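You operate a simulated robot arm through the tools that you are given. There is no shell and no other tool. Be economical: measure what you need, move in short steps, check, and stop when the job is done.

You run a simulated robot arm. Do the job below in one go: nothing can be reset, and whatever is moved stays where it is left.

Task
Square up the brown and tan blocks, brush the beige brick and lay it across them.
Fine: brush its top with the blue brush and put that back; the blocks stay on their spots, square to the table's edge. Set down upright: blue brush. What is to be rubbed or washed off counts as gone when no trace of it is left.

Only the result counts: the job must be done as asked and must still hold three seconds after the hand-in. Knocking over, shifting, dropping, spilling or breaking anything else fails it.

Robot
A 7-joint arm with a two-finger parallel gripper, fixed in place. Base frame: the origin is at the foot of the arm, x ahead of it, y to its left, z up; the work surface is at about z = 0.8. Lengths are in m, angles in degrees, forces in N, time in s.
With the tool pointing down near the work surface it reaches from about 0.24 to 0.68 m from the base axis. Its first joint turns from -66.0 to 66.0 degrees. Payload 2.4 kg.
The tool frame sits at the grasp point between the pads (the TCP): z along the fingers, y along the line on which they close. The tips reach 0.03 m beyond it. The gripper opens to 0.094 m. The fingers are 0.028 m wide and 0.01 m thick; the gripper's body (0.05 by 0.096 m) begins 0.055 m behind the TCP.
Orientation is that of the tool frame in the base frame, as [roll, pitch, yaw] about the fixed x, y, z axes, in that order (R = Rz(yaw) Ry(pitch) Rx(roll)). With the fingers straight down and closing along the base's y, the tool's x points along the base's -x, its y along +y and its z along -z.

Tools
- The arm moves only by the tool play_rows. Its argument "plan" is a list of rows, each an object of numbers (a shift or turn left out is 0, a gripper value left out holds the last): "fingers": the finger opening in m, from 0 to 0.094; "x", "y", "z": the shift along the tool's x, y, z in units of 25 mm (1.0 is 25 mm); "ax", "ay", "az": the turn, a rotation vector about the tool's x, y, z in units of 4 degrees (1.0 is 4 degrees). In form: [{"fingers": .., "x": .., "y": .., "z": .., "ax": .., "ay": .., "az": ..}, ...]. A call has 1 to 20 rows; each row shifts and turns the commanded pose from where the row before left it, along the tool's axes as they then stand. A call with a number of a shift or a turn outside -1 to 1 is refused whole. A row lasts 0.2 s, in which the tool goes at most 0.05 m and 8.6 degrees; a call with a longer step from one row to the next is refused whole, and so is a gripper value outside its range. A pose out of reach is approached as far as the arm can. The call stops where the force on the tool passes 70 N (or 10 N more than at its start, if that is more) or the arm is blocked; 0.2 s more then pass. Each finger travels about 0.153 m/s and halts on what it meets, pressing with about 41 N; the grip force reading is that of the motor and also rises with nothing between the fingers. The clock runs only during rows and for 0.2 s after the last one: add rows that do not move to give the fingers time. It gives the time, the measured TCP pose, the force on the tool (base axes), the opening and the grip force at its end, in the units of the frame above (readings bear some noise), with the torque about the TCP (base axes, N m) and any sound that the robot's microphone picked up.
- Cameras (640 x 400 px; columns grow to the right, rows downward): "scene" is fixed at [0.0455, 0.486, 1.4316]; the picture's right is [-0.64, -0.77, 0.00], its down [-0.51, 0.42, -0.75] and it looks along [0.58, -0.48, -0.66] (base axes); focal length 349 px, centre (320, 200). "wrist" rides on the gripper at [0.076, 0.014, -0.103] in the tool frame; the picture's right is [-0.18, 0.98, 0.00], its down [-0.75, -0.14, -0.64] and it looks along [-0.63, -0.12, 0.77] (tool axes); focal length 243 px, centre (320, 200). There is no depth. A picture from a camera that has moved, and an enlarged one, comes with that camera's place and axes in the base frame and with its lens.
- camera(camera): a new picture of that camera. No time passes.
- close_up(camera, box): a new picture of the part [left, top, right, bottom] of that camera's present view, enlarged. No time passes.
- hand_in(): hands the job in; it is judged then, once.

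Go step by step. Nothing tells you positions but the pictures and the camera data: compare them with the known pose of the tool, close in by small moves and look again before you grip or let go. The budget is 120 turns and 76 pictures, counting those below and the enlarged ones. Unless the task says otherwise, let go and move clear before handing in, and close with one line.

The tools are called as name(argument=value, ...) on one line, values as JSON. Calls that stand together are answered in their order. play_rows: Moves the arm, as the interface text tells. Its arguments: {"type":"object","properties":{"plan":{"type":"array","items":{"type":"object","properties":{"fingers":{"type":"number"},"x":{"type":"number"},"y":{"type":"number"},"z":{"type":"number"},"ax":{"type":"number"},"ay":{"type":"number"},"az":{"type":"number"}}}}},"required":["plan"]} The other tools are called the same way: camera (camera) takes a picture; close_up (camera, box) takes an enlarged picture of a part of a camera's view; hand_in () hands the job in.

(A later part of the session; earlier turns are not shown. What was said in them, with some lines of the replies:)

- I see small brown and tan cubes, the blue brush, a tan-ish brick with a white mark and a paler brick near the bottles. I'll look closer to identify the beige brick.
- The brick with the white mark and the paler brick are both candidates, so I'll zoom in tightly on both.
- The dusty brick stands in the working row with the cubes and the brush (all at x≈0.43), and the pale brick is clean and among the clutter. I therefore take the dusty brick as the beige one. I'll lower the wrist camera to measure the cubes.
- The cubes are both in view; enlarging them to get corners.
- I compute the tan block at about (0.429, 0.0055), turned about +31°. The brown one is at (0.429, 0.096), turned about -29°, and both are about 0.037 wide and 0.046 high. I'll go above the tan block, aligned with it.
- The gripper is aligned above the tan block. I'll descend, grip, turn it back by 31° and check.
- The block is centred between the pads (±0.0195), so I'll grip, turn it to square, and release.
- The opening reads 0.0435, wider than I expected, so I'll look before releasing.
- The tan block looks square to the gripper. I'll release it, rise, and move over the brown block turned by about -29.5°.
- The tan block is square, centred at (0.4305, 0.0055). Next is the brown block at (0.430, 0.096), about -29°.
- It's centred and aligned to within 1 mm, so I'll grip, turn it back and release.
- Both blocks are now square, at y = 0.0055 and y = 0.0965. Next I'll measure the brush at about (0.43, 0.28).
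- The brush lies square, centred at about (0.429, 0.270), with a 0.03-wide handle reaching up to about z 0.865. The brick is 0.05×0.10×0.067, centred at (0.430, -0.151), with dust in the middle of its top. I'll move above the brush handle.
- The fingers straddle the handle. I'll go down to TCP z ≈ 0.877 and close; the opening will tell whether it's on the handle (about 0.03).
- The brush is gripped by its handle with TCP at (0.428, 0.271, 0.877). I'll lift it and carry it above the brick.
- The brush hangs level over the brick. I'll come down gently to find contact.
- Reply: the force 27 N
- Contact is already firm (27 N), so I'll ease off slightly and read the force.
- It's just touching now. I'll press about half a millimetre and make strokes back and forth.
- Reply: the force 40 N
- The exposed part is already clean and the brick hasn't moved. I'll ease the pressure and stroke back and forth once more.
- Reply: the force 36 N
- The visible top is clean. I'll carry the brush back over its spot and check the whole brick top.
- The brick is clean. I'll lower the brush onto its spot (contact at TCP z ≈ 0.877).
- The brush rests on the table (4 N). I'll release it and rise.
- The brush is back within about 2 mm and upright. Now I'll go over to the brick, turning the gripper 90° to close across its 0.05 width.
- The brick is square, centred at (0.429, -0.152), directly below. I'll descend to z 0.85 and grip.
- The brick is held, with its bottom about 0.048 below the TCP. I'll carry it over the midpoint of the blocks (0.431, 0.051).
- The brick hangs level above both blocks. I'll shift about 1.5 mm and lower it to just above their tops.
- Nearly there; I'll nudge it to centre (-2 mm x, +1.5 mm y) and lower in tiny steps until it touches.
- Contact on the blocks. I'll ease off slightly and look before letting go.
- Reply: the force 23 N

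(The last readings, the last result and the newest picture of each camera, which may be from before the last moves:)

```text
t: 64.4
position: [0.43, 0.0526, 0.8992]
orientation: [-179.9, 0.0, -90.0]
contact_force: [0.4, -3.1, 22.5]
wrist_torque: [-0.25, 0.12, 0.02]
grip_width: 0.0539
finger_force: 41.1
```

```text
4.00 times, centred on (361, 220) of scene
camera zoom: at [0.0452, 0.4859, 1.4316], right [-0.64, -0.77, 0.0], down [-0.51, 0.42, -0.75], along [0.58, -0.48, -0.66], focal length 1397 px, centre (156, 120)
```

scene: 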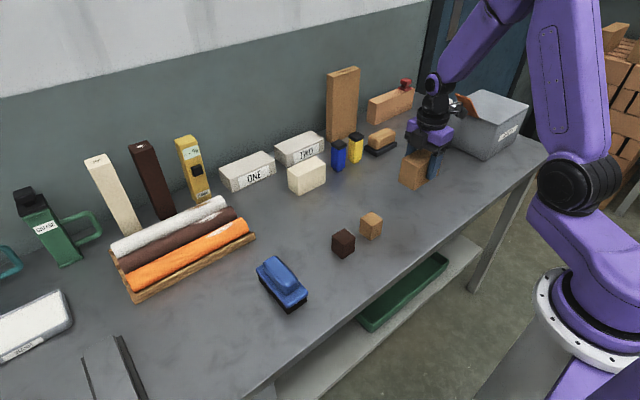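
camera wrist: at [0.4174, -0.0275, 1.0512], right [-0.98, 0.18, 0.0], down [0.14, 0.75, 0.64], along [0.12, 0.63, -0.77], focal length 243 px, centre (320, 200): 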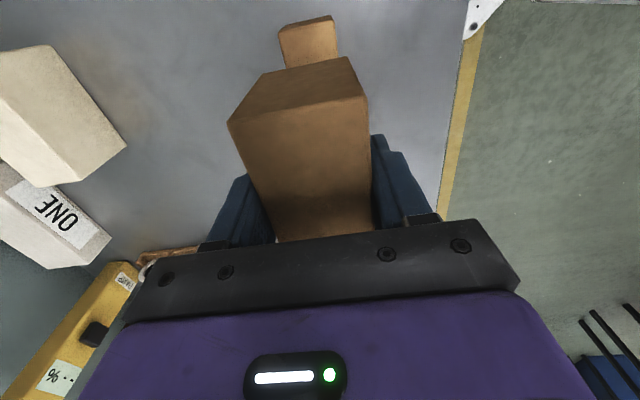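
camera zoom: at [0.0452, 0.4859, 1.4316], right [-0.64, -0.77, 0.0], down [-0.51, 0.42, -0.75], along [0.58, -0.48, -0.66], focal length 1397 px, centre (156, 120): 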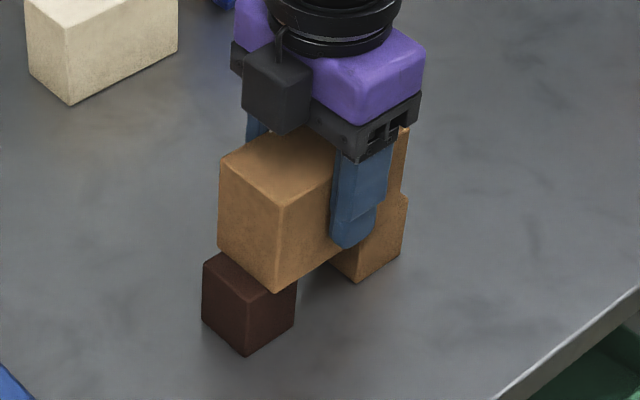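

The brick is seated on both blocks. I'll open and rise straight up.

play_rows(plan=[{"fingers": 0.085}, {}, {}, {"z": -0.5}, {"z": -0.9}, {"z": -0.9}, {"z": -0.9}, {"z": -0.9}, {"z": -0.9}, {"x": 0.9}, {"x": 0.9}, {"x": 0.9}, {}])

close_up(camera="scene", box=[306, 170, 416, 270])

camera(camera="scene")

camera(camera="wrist")

```text
t: 67.2
position: [0.4302, -0.0161, 1.0234]
orientation: [-180.0, 0.1, -89.9]
contact_force: [0.1, 0.2, -0.4]
wrist_torque: [0.01, -0.01, -0.03]
grip_width: 0.0851
finger_force: 0.0
```

```text
4.00 times, centred on (361, 220) of scene
camera zoom: at [0.0455, 0.486, 1.4316], right [-0.64, -0.77, 0.0], down [-0.51, 0.42, -0.75], along [0.58, -0.48, -0.66], focal length 1397 px, centre (156, 120)
```

zoom: 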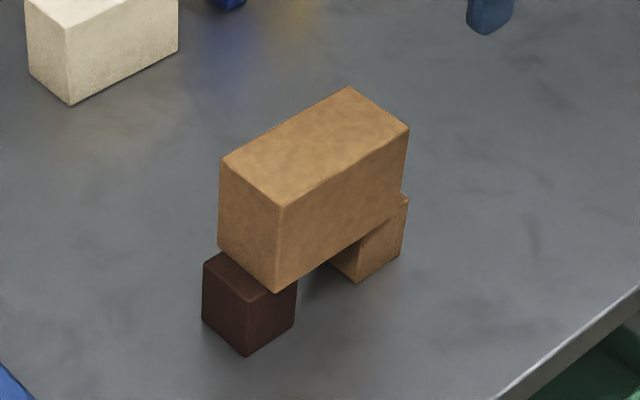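

```text
33 pictures are left
```

scene: 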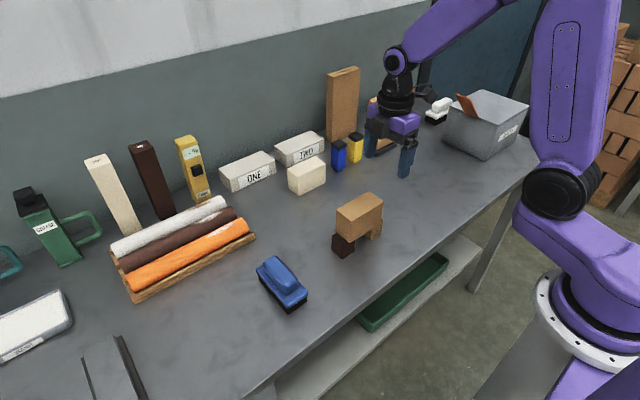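

```text
32 pictures are left
camera wrist: at [0.4155, -0.0928, 1.1261], right [-0.98, 0.18, 0.0], down [0.14, 0.75, 0.64], along [0.12, 0.63, -0.77], focal length 243 px, centre (320, 200)
```

wrist: 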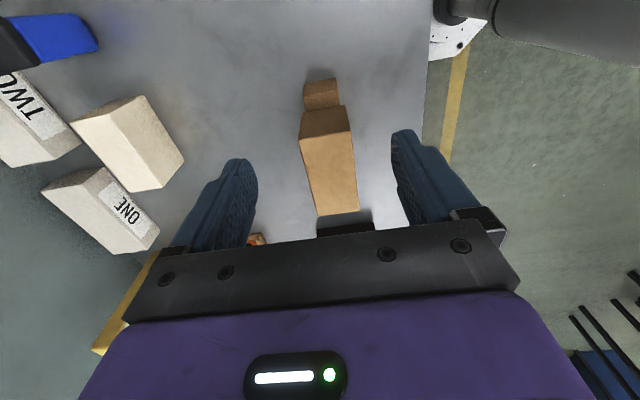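

The brick rests level and clean across both square blocks, the brush is upright on its spot, and the gripper is clear. I'm handing in.

hand_in()

```text
The job is handed in.
```

The brown and tan blocks are square on their spots, the brushed brick lies across them, and the blue brush is back upright. I took the dusty brick as the beige one, because the paler brick had nothing to brush off.
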